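You operate a simulated robot arm through the tools that you are given. There is no shell and no other tool.

You run a simulated robot arm. Do the job below in one go: nothing can be reset, and whatever is moved stays where it is left.

Task
Test the pad in the fixture and bin it as the display says.
Fine: bridge over, TEST once, bridge back; GO means the green bin, NO-GO the red one. Where these are worked on the way, their far stop is far enough and under half their travel is too little: gauge bridge.

The check looks at the end state, three seconds after you hand in, the way a careful person would. Anything else that was tipped, shoved, dropped, spilled or broken makes it a failure.

Robot
A 7-joint arm with a two-finger parallel gripper, fixed in place. Base frame: the origin is at the foot of the arm, x ahead of it, y to its left, z up; the work surface is at about z = 0.82. Readings come in m, rad, newtons and seconds.
Its first joint turns from -2.897 to 2.897 rad. Payload 3.43 kg.
The TCP is the grasp point between the finger pads, 0.03 m short of the fingertips. In the tool frame z runs along the fingers and y along their closing line. Largest opening 0.094 m; finger width 0.028, thickness 0.01; the body of the gripper, 0.05 by 0.096 m, starts 0.055 m behind the TCP.
Orientation is that of the tool frame in the base frame, as a unit quaternion [x, y, z, w]. With the fingers straight down and closing along the base's y, the tool's x points along the base's -x, its y along +y and its z along -z.

Tools
- The arm moves only by the tool play_rows. Its argument "rows" is a list of rows, each a list of 7 numbers: the opening, from 0 (shut) to 1 (fully open), then the shift along the base's x, y, z in m, then the turn, a rotation vector about the base's x, y, z in rad. In form: [[grip, tx, ty, tz, rx, ry, rz], ...]. A call has 1 to 20 rows; each row shifts and turns the commanded pose from where the row before left it. A row lasts 0.2 s, in which the tool goes at most 0.05 m and 0.15 rad; a call with a longer step from one row to the next is refused whole, and so is a gripper value outside its range. A pose out of reach is approached as far as the arm can. The call stops where the force on the tool passes 60 N (or 10 N more than at its start, if that is more) or the arm is blocked; 0.2 s more then pass. Each finger travels about 0.045 m/s and halts on what it meets, pressing with about 22 N; the grip force reading is that of the motor and also rises with nothing between the fingers. The clock runs only during rows and for 0.2 s after the last one: add rows that do not move to give the fingers time. The reply holds the time, the measured pose of the TCP, the force on the tool along the base axes, the opening and the grip force, in the units named above and with some noise, with the torque about the TCP (base axes, N m) and any sound that the robot's microphone picked up, and new pictures: "show" is both (left out), scene, wrist or none.
- Cameras (640 x 400 px; columns grow to the right, rows downward): "scene" is fixed at [0.4002, 0.6477, 1.6191]; the picture's right is [-0.90, -0.44, 0.00], its down [-0.33, 0.67, -0.66] and it looks along [0.29, -0.59, -0.75] (base axes); focal length 341 px, centre (320, 200). "wrist" rides on the gripper at [0.076, 0.014, -0.103] in the tool frame; the picture's right is [-0.18, 0.98, 0.00], its down [-0.75, -0.14, -0.64] and it looks along [-0.63, -0.12, 0.77] (tool axes); focal length 243 px, centre (320, 200). There is no depth. A picture from a camera that has moved, and an enlarged one, comes with that camera's place and axes in the base frame and with its lens.
- raise_lower(by): slides the trunk up (or, below 0, down) by that many m; the arm rides with it, the base frame stays. It gives what a move gives, with no picture.
- zoom(camera, box): a new picture of the part [left, top, right, bottom] of that camera's present view, enlarged. No time passes.
- hand_in(): hands the job in; it is judged then, once.

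Places have to be worked out from the pictures, the camera data and where the tool is seen. Open the gripper and draw the arm clear of the work before you hand the job in, unless the task says otherwise.

The tools are called after "Request:" by a JSON object that holds its "name" and its "arguments". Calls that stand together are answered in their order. play_rows: Moves the arm, as the interface text tells. Its arguments: {"type":"object","properties":{"rows":{"type":"array","items":{"type":"array","items":{"type":"number"}}},"show":{"type":"string","enum":["both","scene","wrist","none"]}},"required":["rows"]} The other tools are called the same way: raise_lower (by) slides the trunk up or down; zoom (camera, box) takes an enlarged picture of a part of a camera's view; hand_in () hands the job in.

At the start:

```text
t: 0.0
position: [0.6371, 0.1463, 1.164]
orientation: [0.0, 1.0, -0.001, 0.0]
force: [0.4, 0.5, -0.3]
moment: [0.04, 0.01, 0.03]
gripper_width: 0.0941
grip_force: 0.0
trunk travel left (down, up): [-0.425, 0.185]
```

scene: 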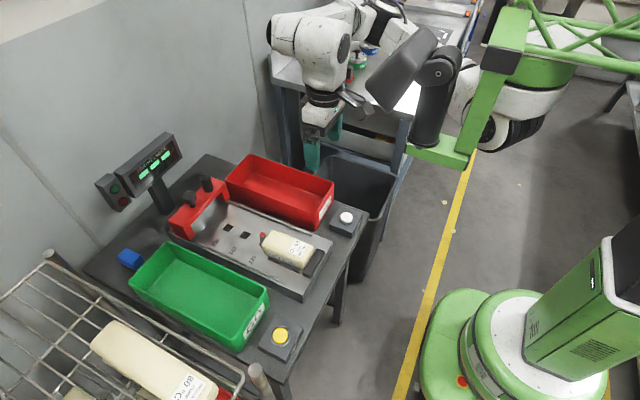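
wrist: 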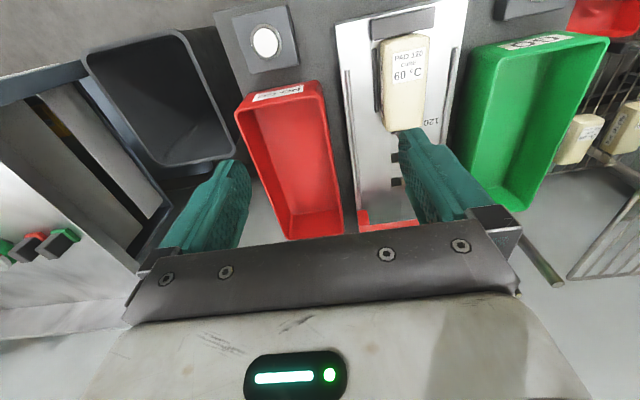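

The scene shows a fixture with a pad, a red bridge, a display, green and red bins, and white and yellow buttons. I'll zoom in to read the details.

Request:
{"name": "zoom", "arguments": {"camera": "scene", "box": [160, 150, 360, 310]}}

Request:
{"name": "zoom", "arguments": {"camera": "scene", "box": [80, 120, 240, 220]}}

Request:
{"name": "zoom", "arguments": {"camera": "scene", "box": [220, 200, 380, 360]}}

Request:
{"name": "zoom", "arguments": {"camera": "wrist", "box": [200, 0, 520, 240]}}

```text
2.50 times, centred on (260, 230) of scene
camera zoom: at [0.4002, 0.6477, 1.6191], right [-0.9, -0.44, 0.0], down [-0.33, 0.67, -0.66], along [0.29, -0.59, -0.75], focal length 854 px, centre (470, 125)
```

zoom: 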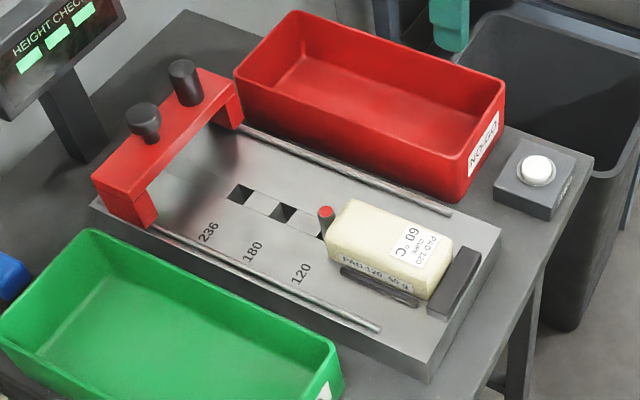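

```text
4.00 times, centred on (160, 170) of scene
camera zoom: at [0.4002, 0.6477, 1.6191], right [-0.9, -0.44, 0.0], down [-0.33, 0.67, -0.66], along [0.29, -0.59, -0.75], focal length 1366 px, centre (960, 320)
```

zoom: 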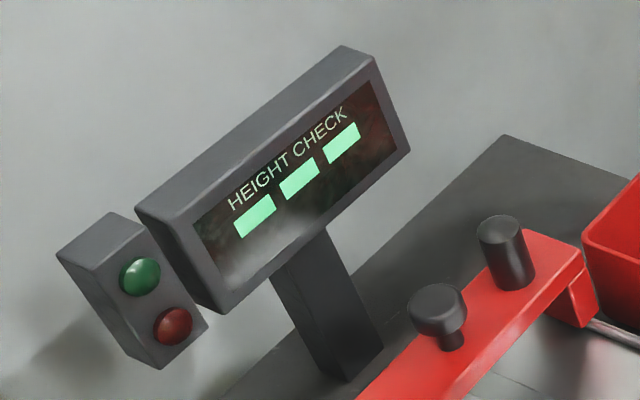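

```text
2.50 times, centred on (300, 280) of scene
camera zoom: at [0.4002, 0.6477, 1.6191], right [-0.9, -0.44, 0.0], down [-0.33, 0.67, -0.66], along [0.29, -0.59, -0.75], focal length 854 px, centre (370, 0)
```

zoom: 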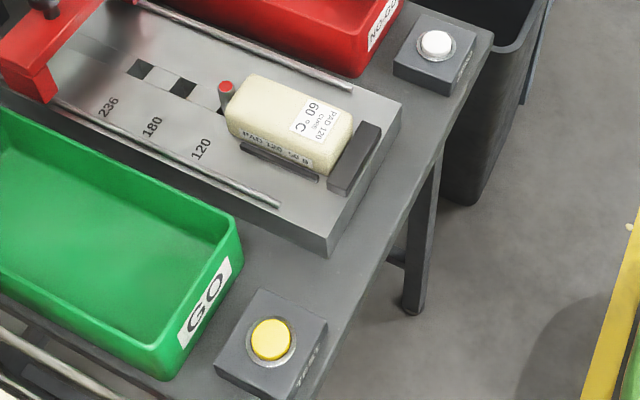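

```text
1.67 times, centred on (360, 120) of wrist
camera zoom: at [0.5619, 0.1596, 1.2648], right [0.18, 0.98, 0.0], down [0.75, -0.14, 0.64], along [0.63, -0.12, -0.77], focal length 404 px, centre (253, 333)
```

zoom: 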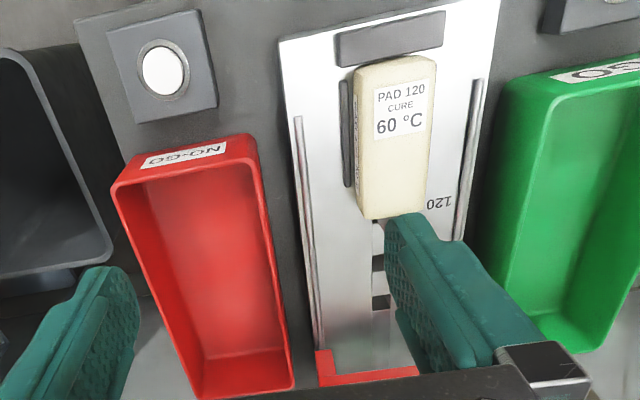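

The two buttons sit at about (0.597, 0.074) for white and (0.596, 0.443) for yellow. I'll zoom closer on their side labels, the bridge knobs and the pad to find out which one is TEST.

Request:
{"name": "zoom", "arguments": {"camera": "scene", "box": [256, 310, 320, 370]}}

Request:
{"name": "zoom", "arguments": {"camera": "scene", "box": [310, 195, 374, 245]}}

Request:
{"name": "zoom", "arguments": {"camera": "scene", "box": [160, 165, 250, 245]}}

Request:
{"name": "zoom", "arguments": {"camera": "scene", "box": [220, 215, 340, 310]}}

```text
6.67 times, centred on (288, 340) of scene
camera zoom: at [0.4002, 0.6477, 1.6191], right [-0.9, -0.44, 0.0], down [-0.33, 0.67, -0.66], along [0.29, -0.59, -0.75], focal length 2276 px, centre (533, -733)
```

zoom: 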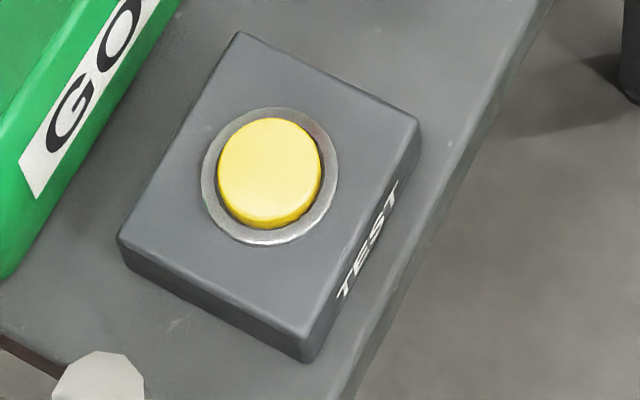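

```text
8.00 times, centred on (342, 220) of scene
camera zoom: at [0.4002, 0.6477, 1.6191], right [-0.9, -0.44, 0.0], down [-0.33, 0.67, -0.66], along [0.29, -0.59, -0.75], focal length 2732 px, centre (144, 40)
```

zoom: 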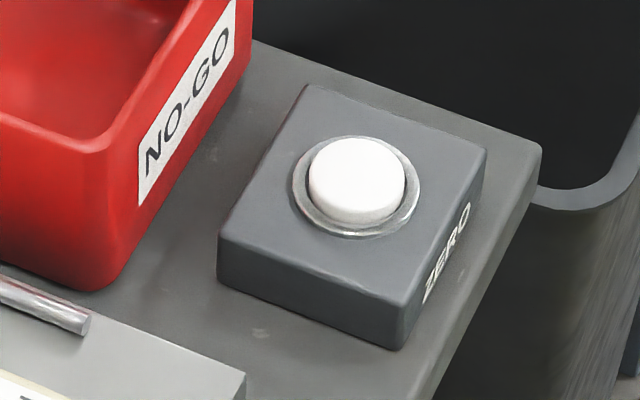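

```text
5.00 times, centred on (205, 205) of scene
camera zoom: at [0.4002, 0.6477, 1.6191], right [-0.9, -0.44, 0.0], down [-0.33, 0.67, -0.66], along [0.29, -0.59, -0.75], focal length 1707 px, centre (895, 175)
```

zoom: 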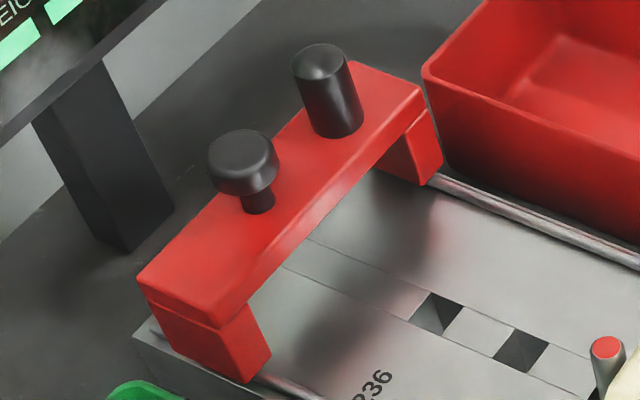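

```text
4.21 times, centred on (280, 262) of scene
camera zoom: at [0.4002, 0.6477, 1.6191], right [-0.9, -0.44, 0.0], down [-0.33, 0.67, -0.66], along [0.29, -0.59, -0.75], focal length 1438 px, centre (488, -63)
```

zoom: 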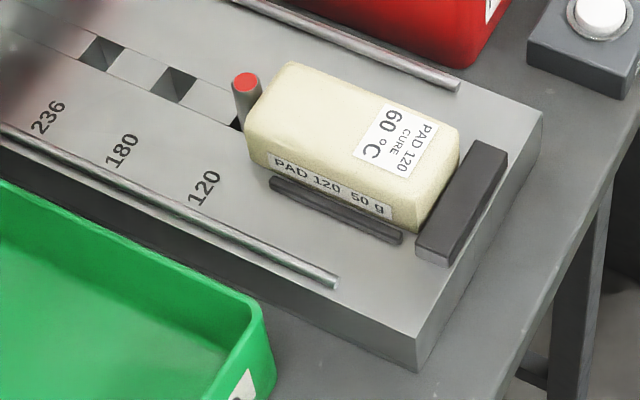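

Yellow is TEST and white is ZERO, which I must leave alone. The bridge sits far out at about x≈0.93, y≈0.25, so I'll move the open gripper above the fixture at its present height to see the bridge from the wrist.

Request:
{"name": "play_rows", "arguments": {"rows": [[1, 0.032, 0.02, 0, 0, 0, 0], [1, 0.032, 0.02, 0, 0, 0, 0], [1, 0.032, 0.02, 0, 0, 0, 0], [1, 0.032, 0.02, 0, 0, 0, 0], [1, 0.032, 0.02, 0, 0, 0, 0], [1, 0, 0, 0, 0, 0, 0]]}}

```text
t: 1.4
position: [0.7995, 0.2466, 1.1623]
orientation: [0.0, 1.0, 0.001, 0.0]
force: [0.6, 0.5, 0.5]
moment: [0.01, 0.02, -0.01]
gripper_width: 0.0938
grip_force: 0.1
trunk travel left (down, up): [-0.425, 0.185]
camera wrist: at [0.7233, 0.2598, 1.2636], right [0.18, 0.98, 0.0], down [0.75, -0.14, 0.64], along [0.63, -0.12, -0.77], focal length 243 px, centre (320, 200)
```

scene: 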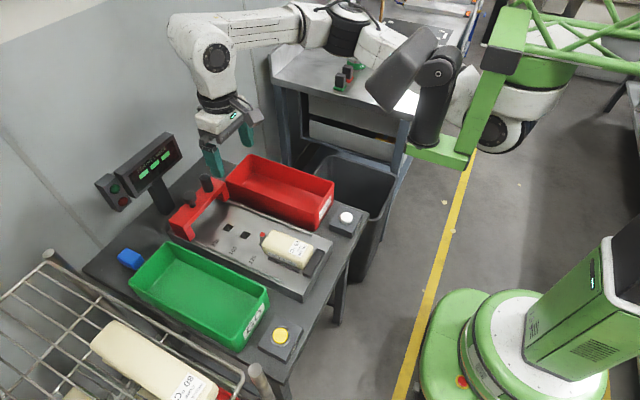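
wrist: 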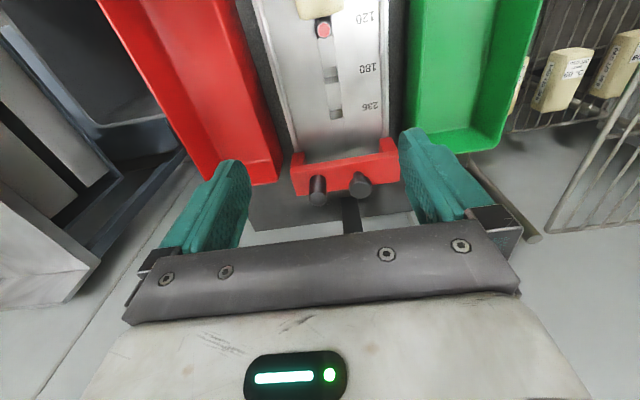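

The bridge and both knobs now show in the wrist view, so I'll enlarge it to triangulate the knobs and bar.

Request:
{"name": "zoom", "arguments": {"camera": "wrist", "box": [250, 100, 430, 230]}}

Request:
{"name": "zoom", "arguments": {"camera": "wrist", "box": [230, 0, 430, 130]}}

Request:
{"name": "zoom", "arguments": {"camera": "scene", "box": [150, 100, 270, 240]}}

```text
3.08 times, centred on (340, 165) of wrist
camera zoom: at [0.7233, 0.2598, 1.2636], right [0.18, 0.98, 0.0], down [0.75, -0.14, 0.64], along [0.63, -0.12, -0.77], focal length 746 px, centre (258, 308)
```

zoom: 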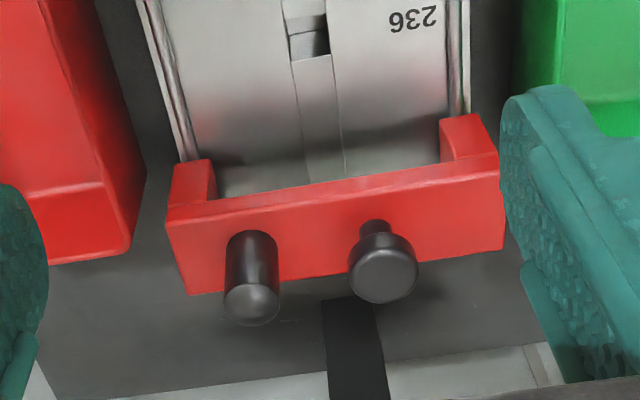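

```text
3.08 times, centred on (330, 65) of wrist
camera zoom: at [0.7233, 0.2598, 1.2636], right [0.18, 0.98, 0.0], down [0.75, -0.14, 0.64], along [0.63, -0.12, -0.77], focal length 746 px, centre (289, 615)
```

zoom: 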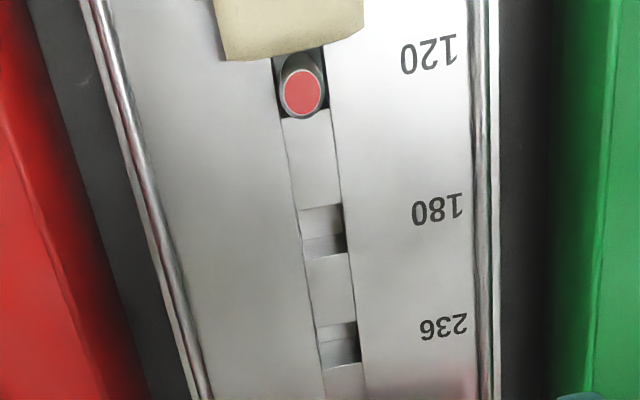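

```text
2.86 times, centred on (210, 170) of scene
camera zoom: at [0.4002, 0.6477, 1.6191], right [-0.9, -0.44, 0.0], down [-0.33, 0.67, -0.66], along [0.29, -0.59, -0.75], focal length 976 px, centre (634, 286)
```

zoom: 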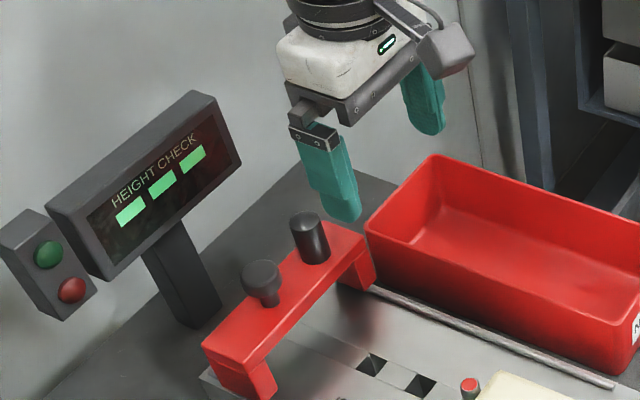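

Triangulating from both cameras gives these estimates:
- Cylinder knob top: about (0.936, 0.218, 0.998)
- Mushroom knob top: about (0.943, 0.280, 0.987)
- Bar top: z≈0.945

I'll approach to above the cylinder knob with a partly closed grip and re-check.

Request:
{"name": "play_rows", "arguments": {"rows": [[0.55, 0.024, -0.006, -0.016, 0, 0, 0], [0.55, 0.024, -0.006, -0.016, 0, 0, 0], [0.55, 0.024, -0.006, -0.016, 0, 0, 0], [0.55, 0.024, -0.006, -0.016, 0, 0, 0], [0.55, 0.024, -0.005, -0.016, 0, 0, 0], [0.55, 0, 0, 0, 0, 0, 0]]}}

```text
t: 2.8
position: [0.9192, 0.2197, 1.0831]
orientation: [0.0, 1.0, 0.0, 0.001]
force: [0.0, 0.8, 0.3]
moment: [-0.01, -0.02, 0.03]
gripper_width: 0.0517
grip_force: 0.1
trunk travel left (down, up): [-0.425, 0.185]
camera wrist: at [0.8415, 0.2327, 1.1853], right [0.18, 0.98, 0.0], down [0.75, -0.14, 0.64], along [0.63, -0.12, -0.77], focal length 243 px, centre (320, 200)
```

scene: 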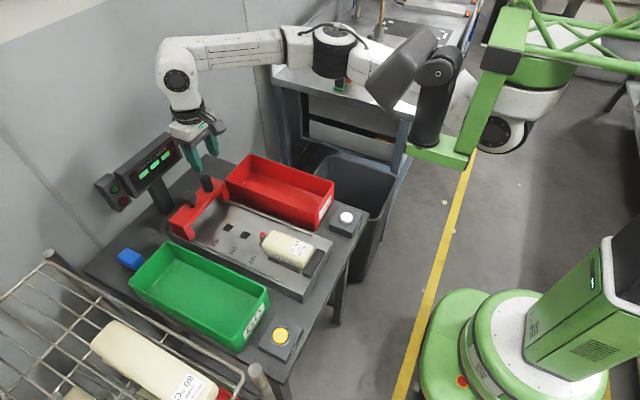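
wrist: 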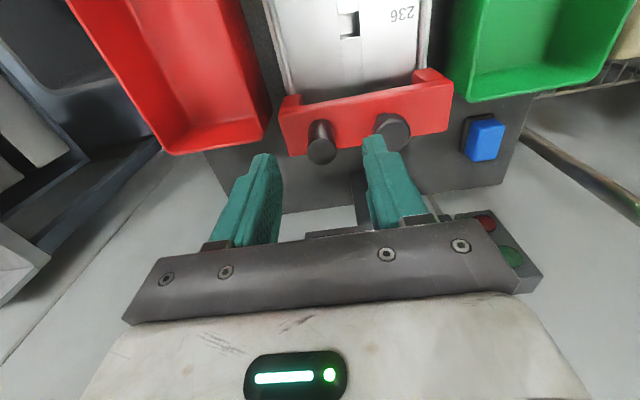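

The knob still appears near (0.94, 0.216), so I'll zoom for a precise fix before descending.

Request:
{"name": "zoom", "arguments": {"camera": "wrist", "box": [260, 60, 460, 190]}}

Request:
{"name": "zoom", "arguments": {"camera": "scene", "box": [150, 100, 250, 220]}}

```text
3.08 times, centred on (360, 125) of wrist
camera zoom: at [0.8415, 0.2327, 1.1853], right [0.18, 0.98, 0.0], down [0.75, -0.14, 0.64], along [0.63, -0.12, -0.77], focal length 746 px, centre (197, 431)
```

zoom: 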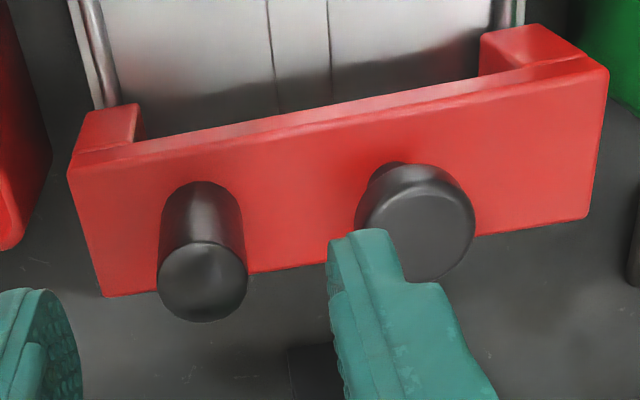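

```text
3.33 times, centred on (200, 160) of scene
camera zoom: at [0.4002, 0.6477, 1.6191], right [-0.9, -0.44, 0.0], down [-0.33, 0.67, -0.66], along [0.29, -0.59, -0.75], focal length 1138 px, centre (720, 333)
```

zoom: 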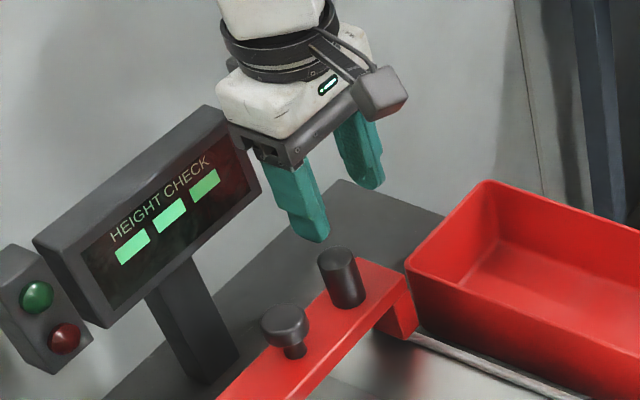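

Refined cylinder position is about (0.941, 0.216) with its top at z≈0.996. I'll align over it and descend so the fingers straddle it with the tips at z≈0.955, just above the bar.

Request:
{"name": "play_rows", "arguments": {"rows": [[0.55, 0.022, -0.002, 0, 0, 0, 0], [0.55, 0, 0, 0, 0, 0, 0], [0.55, 0, 0, -0.025, 0, 0, 0], [0.55, 0, 0, -0.025, 0, 0, 0], [0.55, 0, 0, -0.025, 0, 0, 0], [0.55, 0, 0, -0.02, 0, 0, 0], [0.55, 0, 0, 0, 0, 0, 0]]}}

```text
t: 4.4
position: [0.9405, 0.2149, 0.9878]
orientation: [0.0, 1.0, 0.001, -0.001]
force: [0.2, 0.3, -0.7]
moment: [-0.01, 0.01, -0.01]
gripper_width: 0.0518
grip_force: 0.1
trunk travel left (down, up): [-0.425, 0.185]
camera wrist: at [0.8636, 0.2283, 1.0894], right [0.18, 0.98, 0.0], down [0.75, -0.14, 0.64], along [0.63, -0.12, -0.77], focal length 243 px, centre (320, 200)
```

scene: 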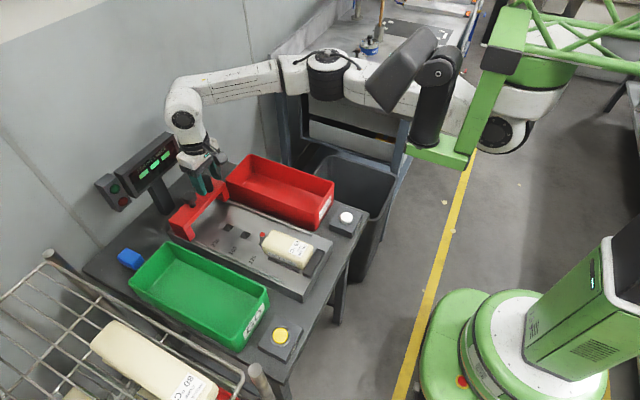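
wrist: 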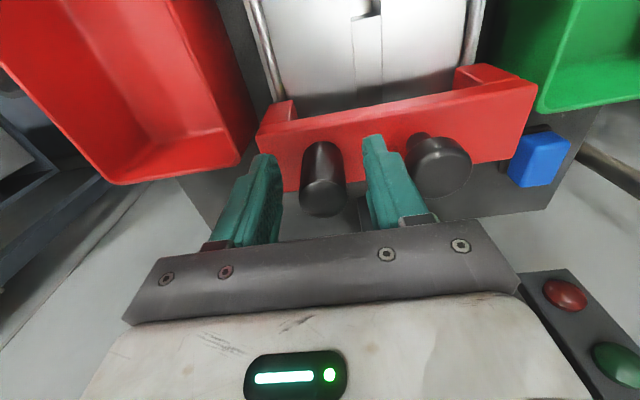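

The cylinder knob sits centred between the fingers with no contact force. I'll close the grip on it.

Request:
{"name": "play_rows", "arguments": {"rows": [[0, 0, 0, 0, 0, 0, 0], [0, 0, 0, 0, 0, 0, 0], [0, 0, 0, 0, 0, 0, 0], [0, 0, 0, 0, 0, 0, 0]], "show": "wrist"}}

```text
t: 5.4
position: [0.9402, 0.2145, 0.9873]
orientation: [0.0, 1.0, 0.0, 0.001]
force: [0.1, -0.1, -0.4]
moment: [0.03, 0.0, 0.03]
gripper_width: 0.0001
grip_force: 22.0
trunk travel left (down, up): [-0.425, 0.185]
camera wrist: at [0.8636, 0.2283, 1.0898], right [0.18, 0.98, 0.0], down [0.75, -0.14, 0.64], along [0.63, -0.12, -0.77], focal length 243 px, centre (320, 200)
```

wrist: 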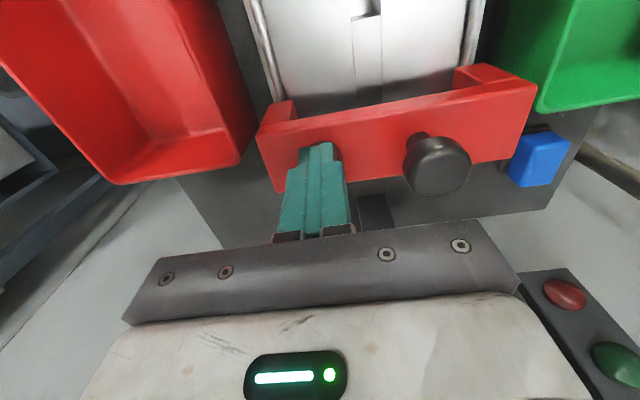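

The gripper shut completely (0.0001), so nothing is between the pads even though the view looked centred. I'll zoom in on both cameras to see where the knob is relative to the fingers.

Request:
{"name": "zoom", "arguments": {"camera": "wrist", "box": [250, 100, 410, 260]}}

Request:
{"name": "zoom", "arguments": {"camera": "scene", "box": [160, 130, 250, 240]}}

```text
2.50 times, centred on (330, 180) of wrist
camera zoom: at [0.8636, 0.2283, 1.0898], right [0.18, 0.98, 0.0], down [0.75, -0.14, 0.64], along [0.63, -0.12, -0.77], focal length 606 px, centre (295, 250)
```

zoom: 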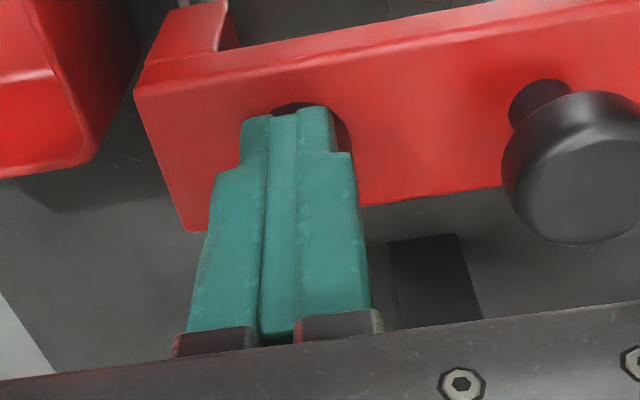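

```text
3.64 times, centred on (205, 185) of scene
camera zoom: at [0.4002, 0.6477, 1.6191], right [-0.9, -0.44, 0.0], down [-0.33, 0.67, -0.66], along [0.29, -0.59, -0.75], focal length 1242 px, centre (738, 254)
```

zoom: 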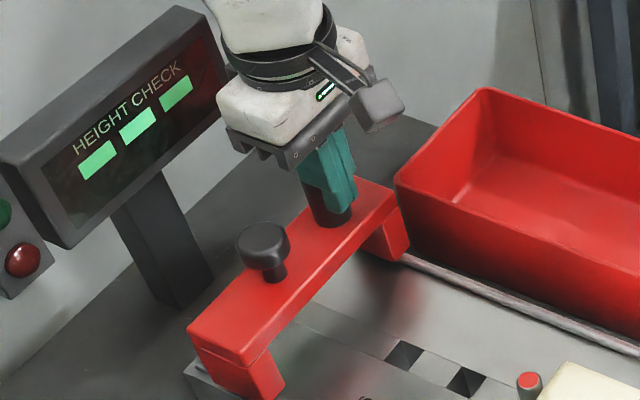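

Triangulation puts the knob axis about where the fingers closed, so either it lies just beyond the pads or it cannot be gripped. I'll lift straight up and look again from a clear pose.

Request:
{"name": "play_rows", "arguments": {"rows": [[0, 0, 0, 0.02, 0, 0, 0], [0, 0, 0, 0.02, 0, 0, 0], [0, 0, 0, 0.02, 0, 0, 0], [0, 0, 0, 0.015, 0, 0, 0], [0, 0, 0, 0, 0, 0, 0]]}}

Request:
{"name": "zoom", "arguments": {"camera": "scene", "box": [160, 130, 250, 240]}}

Request:
{"name": "zoom", "arguments": {"camera": "wrist", "box": [230, 60, 430, 220]}}

```text
t: 6.6
position: [0.9404, 0.2155, 1.0625]
orientation: [0.0, 1.0, 0.0, 0.0]
force: [-0.6, 0.5, -0.3]
moment: [0.0, 0.01, -0.02]
gripper_width: 0.0
grip_force: 22.2
trunk travel left (down, up): [-0.425, 0.185]
camera wrist: at [0.863, 0.2285, 1.1643], right [0.18, 0.98, 0.0], down [0.75, -0.14, 0.64], along [0.63, -0.12, -0.77], focal length 243 px, centre (320, 200)
```

scene: 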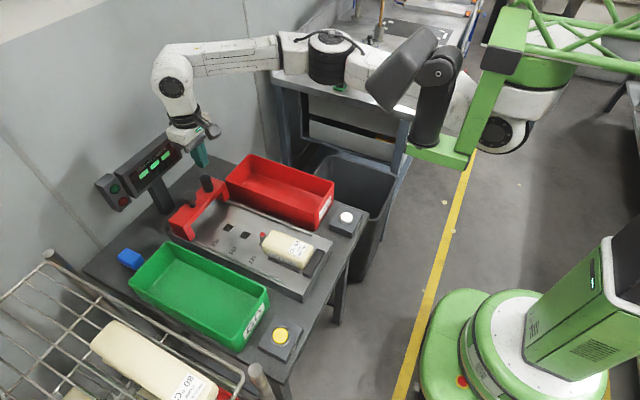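
wrist: 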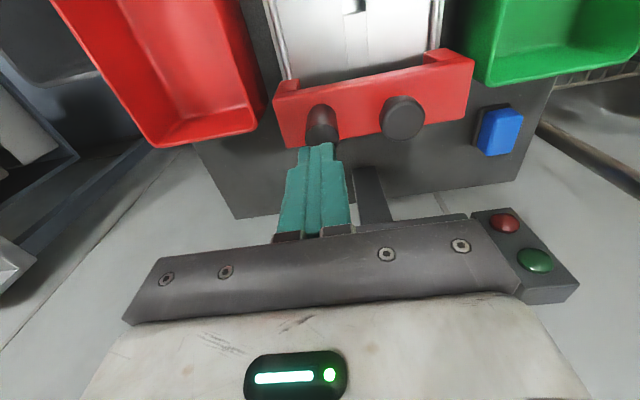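

```text
3.64 times, centred on (205, 185) of scene
camera zoom: at [0.4002, 0.6477, 1.6191], right [-0.9, -0.44, 0.0], down [-0.33, 0.67, -0.66], along [0.29, -0.59, -0.75], focal length 1242 px, centre (738, 254)
```

zoom: 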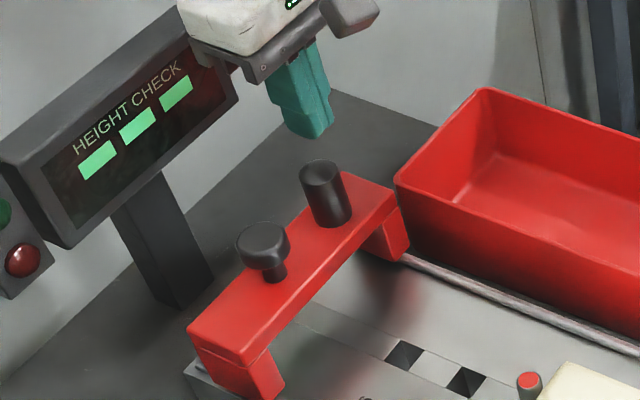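

```text
2.50 times, centred on (330, 140) of wrist
camera zoom: at [0.863, 0.2285, 1.1643], right [0.18, 0.98, 0.0], down [0.75, -0.14, 0.64], along [0.63, -0.12, -0.77], focal length 606 px, centre (295, 350)
```

zoom: 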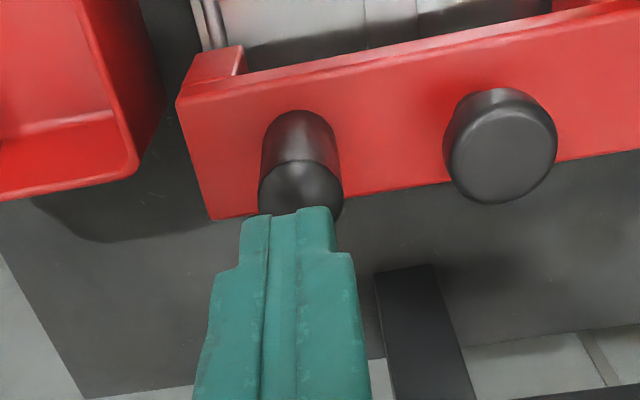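

The cylinder knob (top at about (0.943, 0.216, 0.992)) was where I closed, yet the fingers met nothing, so it isn't something I can grip. I'll try the mushroom knob at about (0.944, 0.279) instead: open, shift over it, and check.

Request:
{"name": "play_rows", "arguments": {"rows": [[0.62, 0, 0.016, 0, 0, 0, 0], [0.62, 0, 0.016, 0, 0, 0, 0], [0.62, 0.001, 0.016, 0, 0, 0, 0], [0.62, 0.002, 0.016, 0, 0, 0, 0], [0.62, 0, 0, 0, 0, 0, 0]]}}

Request:
{"name": "zoom", "arguments": {"camera": "wrist", "box": [230, 60, 430, 220]}}

Request:
{"name": "zoom", "arguments": {"camera": "scene", "box": [150, 110, 240, 220]}}

```text
t: 7.8
position: [0.9431, 0.2791, 1.0618]
orientation: [0.0, 1.0, 0.0, 0.0]
force: [-0.2, -0.2, -1.7]
moment: [-0.02, 0.0, -0.01]
gripper_width: 0.0583
grip_force: 0.0
trunk travel left (down, up): [-0.425, 0.185]
camera wrist: at [0.8666, 0.2929, 1.1632], right [0.18, 0.98, 0.0], down [0.75, -0.14, 0.64], along [0.63, -0.12, -0.77], focal length 243 px, centre (320, 200)
```

scene: 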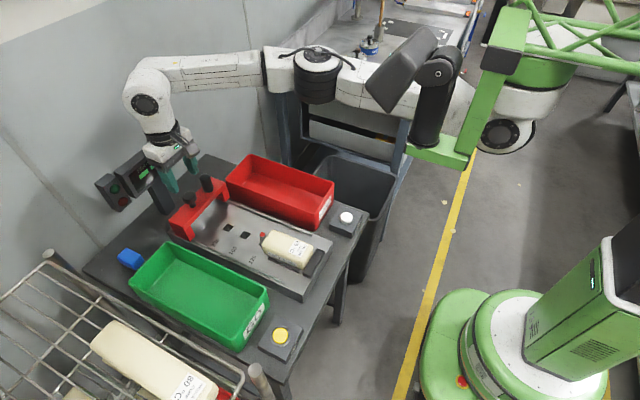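
wrist: 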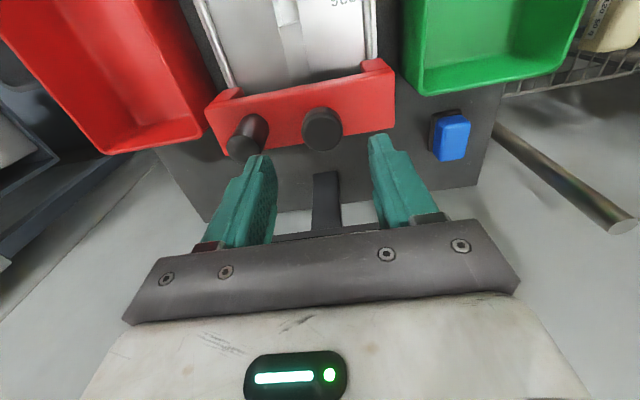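

```text
2.50 times, centred on (330, 140) of wrist
camera zoom: at [0.8666, 0.2929, 1.1632], right [0.18, 0.98, 0.0], down [0.75, -0.14, 0.64], along [0.63, -0.12, -0.77], focal length 606 px, centre (295, 350)
```

zoom: 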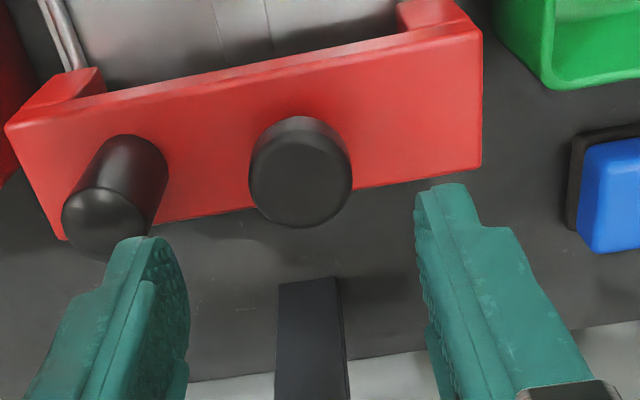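

```text
3.64 times, centred on (195, 165) of scene
camera zoom: at [0.4002, 0.6477, 1.6191], right [-0.9, -0.44, 0.0], down [-0.33, 0.67, -0.66], along [0.29, -0.59, -0.75], focal length 1242 px, centre (774, 327)
```

zoom: 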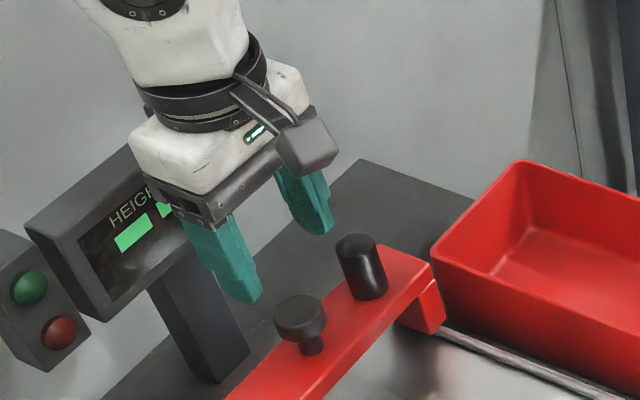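

The mushroom head (about (0.945, 0.280)) is centred between the fingers. I'll descend to z≈0.985 and close on it.

Request:
{"name": "play_rows", "arguments": {"rows": [[0.62, 0.002, 0.001, -0.025, 0, 0, 0], [0.62, 0, 0, -0.025, 0, 0, 0], [0.62, 0, 0, -0.025, 0, 0, 0], [0.62, 0, 0, -0.002, 0, 0, 0], [0.62, 0, 0, 0, 0, 0, 0], [0.2, 0, 0, 0, 0, 0, 0], [0.1, 0, 0, 0, 0, 0, 0], [0.1, 0, 0, 0, 0, 0, 0], [0.1, 0, 0, 0, 0, 0, 0]]}}

Request:
{"name": "zoom", "arguments": {"camera": "wrist", "box": [230, 80, 430, 240]}}

Request:
{"name": "zoom", "arguments": {"camera": "scene", "box": [150, 120, 240, 240]}}

```text
t: 9.8
position: [0.944, 0.2778, 0.9852]
orientation: [-0.001, 1.0, 0.0, 0.0]
force: [1.0, 0.1, -0.5]
moment: [0.04, -0.08, 0.0]
gripper_width: 0.033
grip_force: 44.9
trunk travel left (down, up): [-0.425, 0.185]
camera wrist: at [0.8689, 0.2934, 1.0877], right [0.18, 0.98, 0.0], down [0.75, -0.14, 0.64], along [0.63, -0.12, -0.77], focal length 243 px, centre (320, 200)
```

scene: 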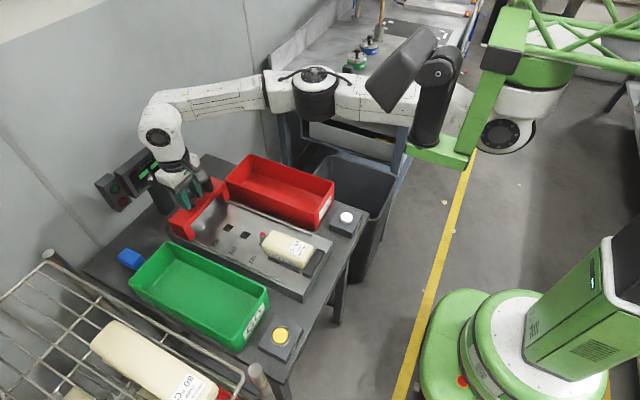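
wrist: 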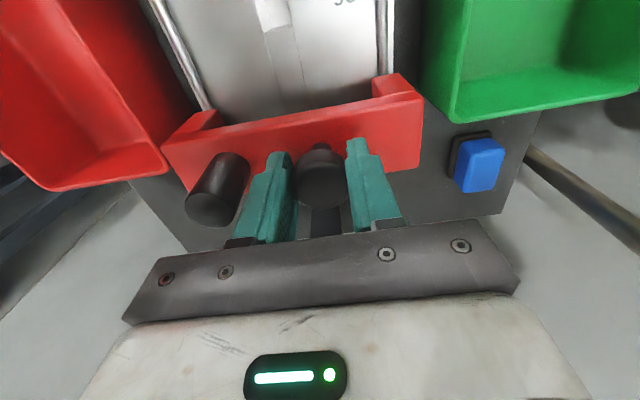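

```text
2.50 times, centred on (330, 160) of wrist
camera zoom: at [0.8689, 0.2934, 1.0877], right [0.18, 0.98, 0.0], down [0.75, -0.14, 0.64], along [0.63, -0.12, -0.77], focal length 606 px, centre (295, 300)
```

zoom: 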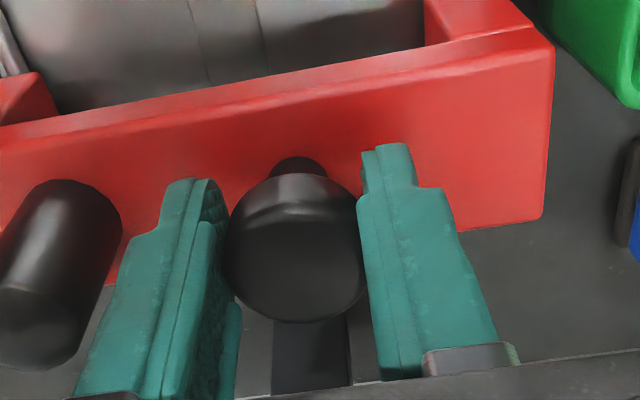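

```text
3.33 times, centred on (195, 180) of scene
camera zoom: at [0.4002, 0.6477, 1.6191], right [-0.9, -0.44, 0.0], down [-0.33, 0.67, -0.66], along [0.29, -0.59, -0.75], focal length 1138 px, centre (737, 267)
```

zoom: 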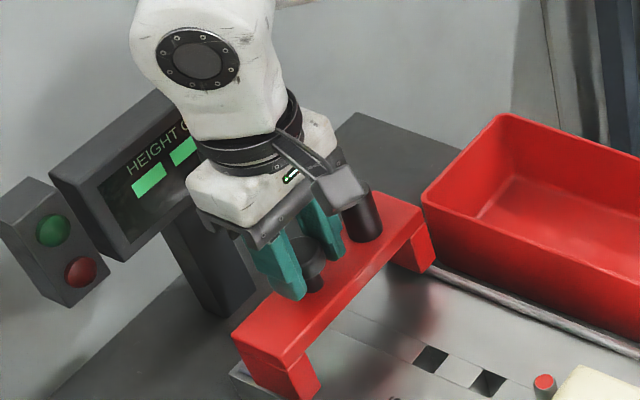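

The head is gripped (width 0.033, force 45 N). I'll pull gently toward the robot along −x and check that the bridge follows.

Request:
{"name": "play_rows", "arguments": {"rows": [[0.1, -0.01, 0, 0, 0, 0, 0], [0.1, -0.015, 0, 0, 0, 0, 0], [0.1, -0.02, 0, 0, 0, 0, 0], [0.1, 0, 0, 0, 0, 0, 0]]}}

```text
t: 10.8
position: [0.9008, 0.2805, 0.9867]
orientation: [0.001, 1.0, 0.0, -0.001]
force: [0.2, -3.6, -1.9]
moment: [0.03, 0.14, 0.1]
gripper_width: 0.0333
grip_force: 44.6
trunk travel left (down, up): [-0.425, 0.185]
camera wrist: at [0.8248, 0.2935, 1.0877], right [0.18, 0.98, 0.0], down [0.75, -0.14, 0.64], along [0.63, -0.12, -0.77], focal length 243 px, centre (320, 200)
```

scene: 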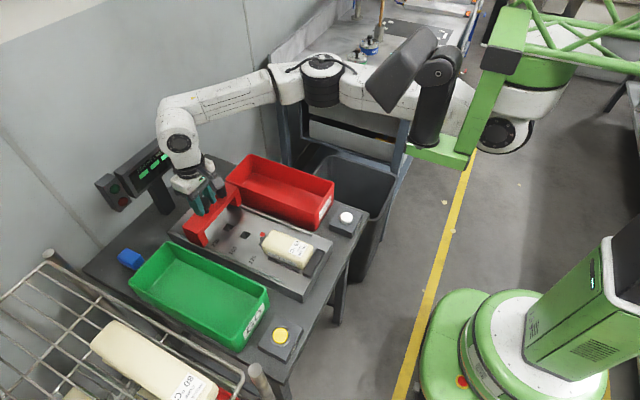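
wrist: 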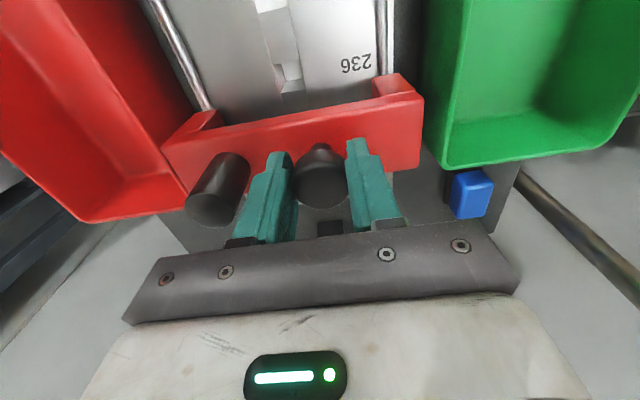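

The bridge follows with the grip holding and only small side force. I'll keep pulling in measured steps.

Request:
{"name": "play_rows", "arguments": {"rows": [[0.1, -0.02, 0, 0, 0, 0, 0], [0.1, -0.02, 0, 0, 0, 0, 0], [0.1, -0.02, 0, 0, 0, 0, 0], [0.1, -0.02, 0, 0, 0, 0, 0], [0.1, -0.02, 0, 0, 0, 0, 0], [0.1, -0.02, 0, 0, 0, 0, 0], [0.1, 0, 0, 0, 0, 0, 0]]}}

```text
t: 12.4
position: [0.7818, 0.2796, 0.9863]
orientation: [0.001, 1.0, 0.0, 0.0]
force: [-0.1, -6.3, -3.8]
moment: [-0.18, 0.26, 0.03]
gripper_width: 0.0334
grip_force: 45.5
trunk travel left (down, up): [-0.425, 0.185]
camera wrist: at [0.7044, 0.2935, 1.0878], right [0.18, 0.98, 0.0], down [0.75, -0.14, 0.64], along [0.63, -0.12, -0.77], focal length 243 px, centre (320, 200)
```

scene: 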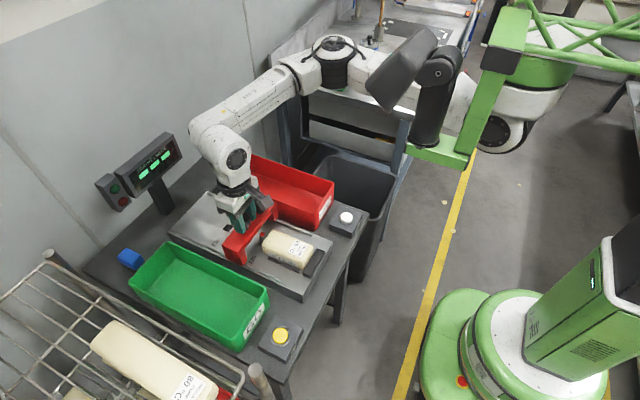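
wrist: 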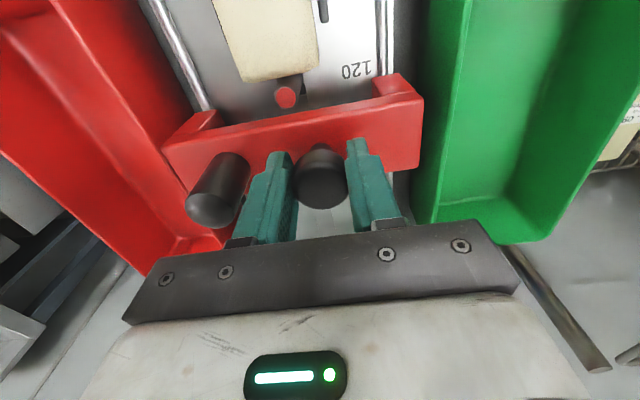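

The bridge is at x≈0.78 and still sliding; a small side force of −6 N suggests I should ease y by a few mm. I'll continue to the far stop in small steps.

Request:
{"name": "play_rows", "arguments": {"rows": [[0.1, -0.015, -0.001, 0, 0, 0, 0], [0.1, -0.015, -0.001, 0, 0, 0, 0], [0.1, -0.015, -0.001, 0, 0, 0, 0], [0.1, -0.015, 0, 0, 0, 0, 0], [0.1, 0, 0, 0, 0, 0, 0]]}}

```text
t: 13.6
position: [0.7242, 0.2797, 0.9871]
orientation: [0.001, 1.0, 0.003, 0.003]
force: [36.8, 23.2, -7.5]
moment: [0.41, -0.66, -0.03]
gripper_width: 0.0337
grip_force: 45.7
trunk travel left (down, up): [-0.425, 0.185]
camera wrist: at [0.6464, 0.2929, 1.0875], right [0.19, 0.98, 0.01], down [0.75, -0.15, 0.65], along [0.64, -0.12, -0.76], focal length 243 px, centre (320, 200)
```

scene: 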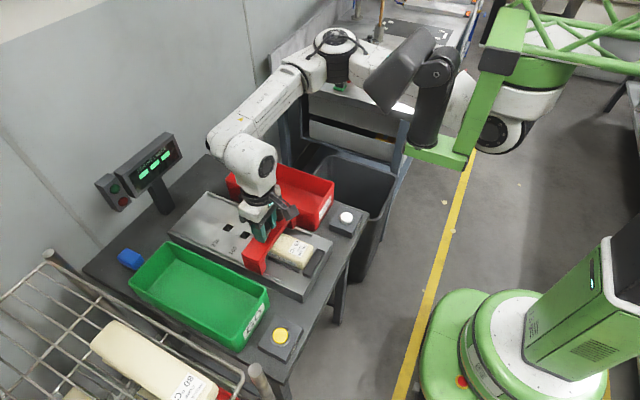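
wrist: 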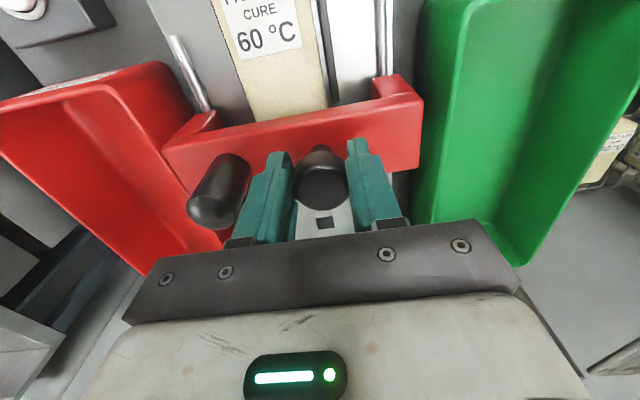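

There's a +37 N resistance at x≈0.724, so the bridge may be on its far stop. I'll zoom in to check whether it's clear of the pad and how it sits on the rails.

Request:
{"name": "zoom", "arguments": {"camera": "scene", "box": [220, 190, 340, 310]}}

Request:
{"name": "zoom", "arguments": {"camera": "wrist", "box": [140, 0, 460, 200]}}

Request:
{"name": "zoom", "arguments": {"camera": "scene", "box": [90, 125, 200, 215]}}

```text
3.33 times, centred on (280, 250) of scene
camera zoom: at [0.4002, 0.6477, 1.6191], right [-0.9, -0.44, 0.0], down [-0.33, 0.67, -0.66], along [0.29, -0.59, -0.75], focal length 1138 px, centre (453, 33)
```

zoom: 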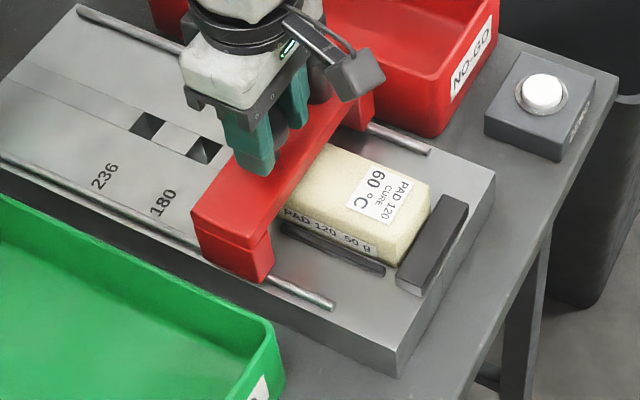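

```text
2.00 times, centred on (300, 100) of wrist
camera zoom: at [0.6464, 0.2929, 1.0875], right [0.19, 0.98, 0.01], down [0.75, -0.15, 0.65], along [0.64, -0.12, -0.76], focal length 485 px, centre (360, 400)
```

zoom: 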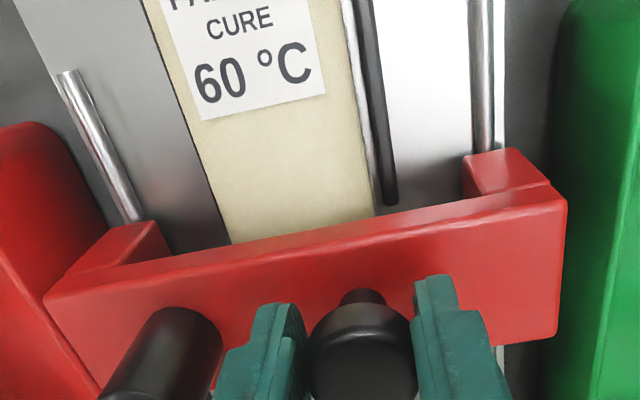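

```text
4.44 times, centred on (145, 170) of scene
camera zoom: at [0.4002, 0.6477, 1.6191], right [-0.9, -0.44, 0.0], down [-0.33, 0.67, -0.66], along [0.29, -0.59, -0.75], focal length 1518 px, centre (1098, 333)
```

zoom: 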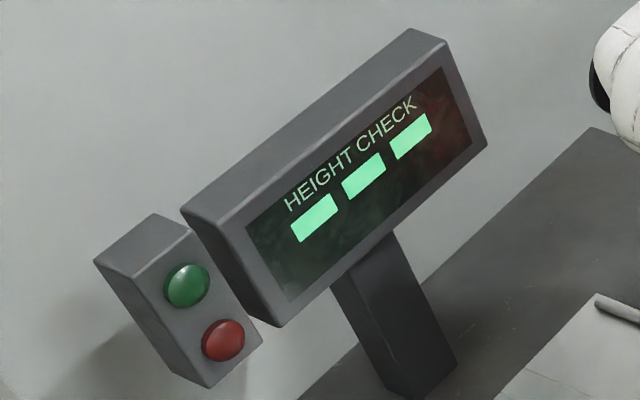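

The bar is over the pad's far end with free rail still ahead. The y offset may be adding friction, so I'll undo it first and re-read the forces.

Request:
{"name": "play_rows", "arguments": {"rows": [[0.1, 0, 0.0025, 0, 0, 0, 0], [0.1, 0, 0, 0, 0, 0, 0]], "show": "none"}}

```text
t: 14.2
position: [0.7235, 0.2802, 0.9864]
orientation: [0.001, 1.0, 0.0, 0.003]
force: [34.1, 11.9, 3.5]
moment: [0.3, -0.73, 0.04]
gripper_width: 0.0335
grip_force: 45.1
trunk travel left (down, up): [-0.425, 0.185]
```

The x force stays at 34 N with no advance. I'll nudge 2 mm more to confirm it's a hard stop.

Request:
{"name": "play_rows", "arguments": {"rows": [[0.1, -0.002, 0.001, 0, 0, 0, 0], [0.1, 0, 0, 0, 0, 0, 0]], "show": "none"}}

```text
t: 14.8
position: [0.7204, 0.28, 0.9855]
orientation: [0.001, 1.0, 0.0, 0.002]
force: [34.8, 5.0, 9.0]
moment: [0.12, -0.71, 0.05]
gripper_width: 0.0334
grip_force: 45.3
trunk travel left (down, up): [-0.425, 0.185]
```

The tool advanced 3 mm at constant force, so either the fingers slip on the knob or the bridge creeps. I'll compare pictures.

Request:
{"name": "zoom", "arguments": {"camera": "wrist", "box": [140, 0, 460, 200]}}

Request:
{"name": "zoom", "arguments": {"camera": "scene", "box": [220, 190, 340, 310]}}

```text
2.00 times, centred on (300, 100) of wrist
camera zoom: at [0.6443, 0.2938, 1.0873], right [0.19, 0.98, 0.0], down [0.75, -0.14, 0.65], along [0.63, -0.12, -0.76], focal length 485 px, centre (360, 400)
```

zoom: 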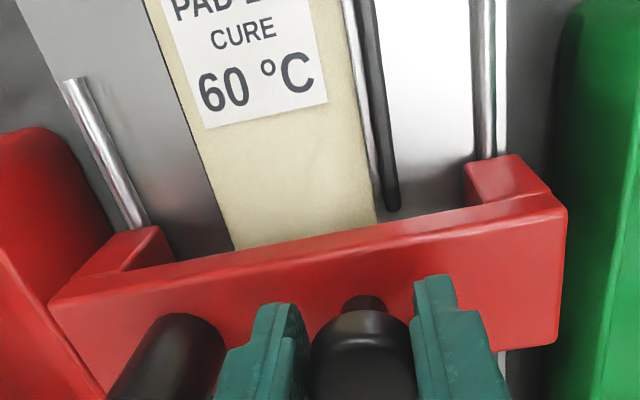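

```text
3.33 times, centred on (280, 250) of scene
camera zoom: at [0.4002, 0.6477, 1.6191], right [-0.9, -0.44, 0.0], down [-0.33, 0.67, -0.66], along [0.29, -0.59, -0.75], focal length 1138 px, centre (453, 33)
```

zoom: 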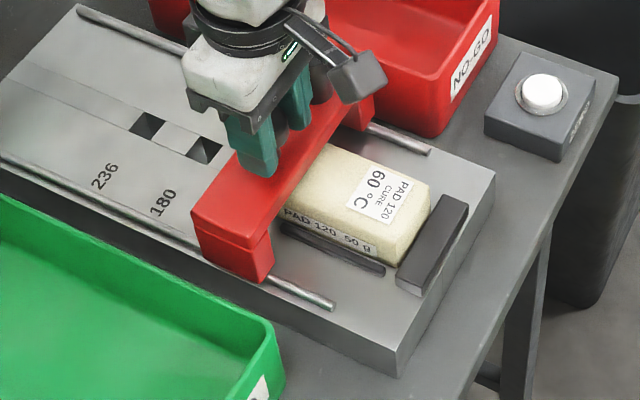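

The bridge has not moved in the scene view while the knob slid slightly between the pads, so it is on its hard far stop at about 0.22 m travel. I'll relieve the pull, open, lift clear, and go over toward the TEST button with the fingers shut.

Request:
{"name": "play_rows", "arguments": {"rows": [[0.1, 0.004, 0, 0, 0, 0, 0], [0.1, 0, 0, 0, 0, 0, 0], [0.62, 0, 0, 0, 0, 0, 0], [0.62, 0, 0, 0, 0, 0, 0], [0.62, 0, 0, 0, 0, 0, 0], [0.62, 0, 0, 0.03, 0, 0, 0], [0.62, 0, 0, 0.04, 0, 0, 0], [0.62, 0, 0, 0.04, 0, 0, 0], [0.62, 0, 0, 0, 0, 0, 0]]}}

```text
t: 16.8
position: [0.7218, 0.281, 1.0969]
orientation: [0.0, 1.0, 0.0, 0.0]
force: [-0.4, 0.2, -0.7]
moment: [0.02, -0.01, 0.02]
gripper_width: 0.0581
grip_force: 0.1
trunk travel left (down, up): [-0.425, 0.185]
camera wrist: at [0.6446, 0.2943, 1.1987], right [0.18, 0.98, 0.0], down [0.75, -0.14, 0.64], along [0.63, -0.12, -0.77], focal length 243 px, centre (320, 200)
```

scene: 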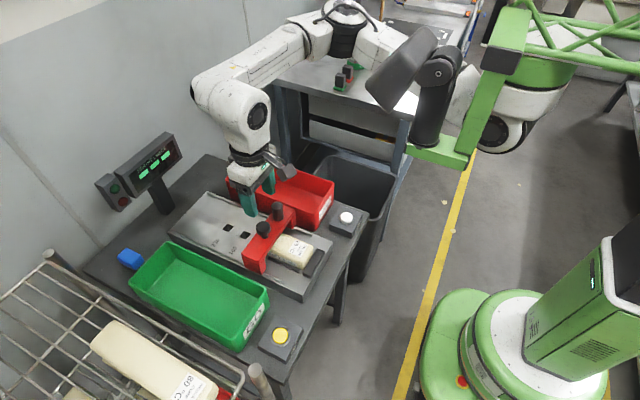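
wrist: 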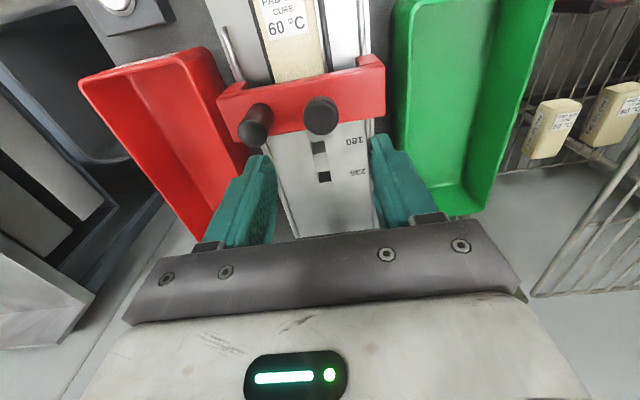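

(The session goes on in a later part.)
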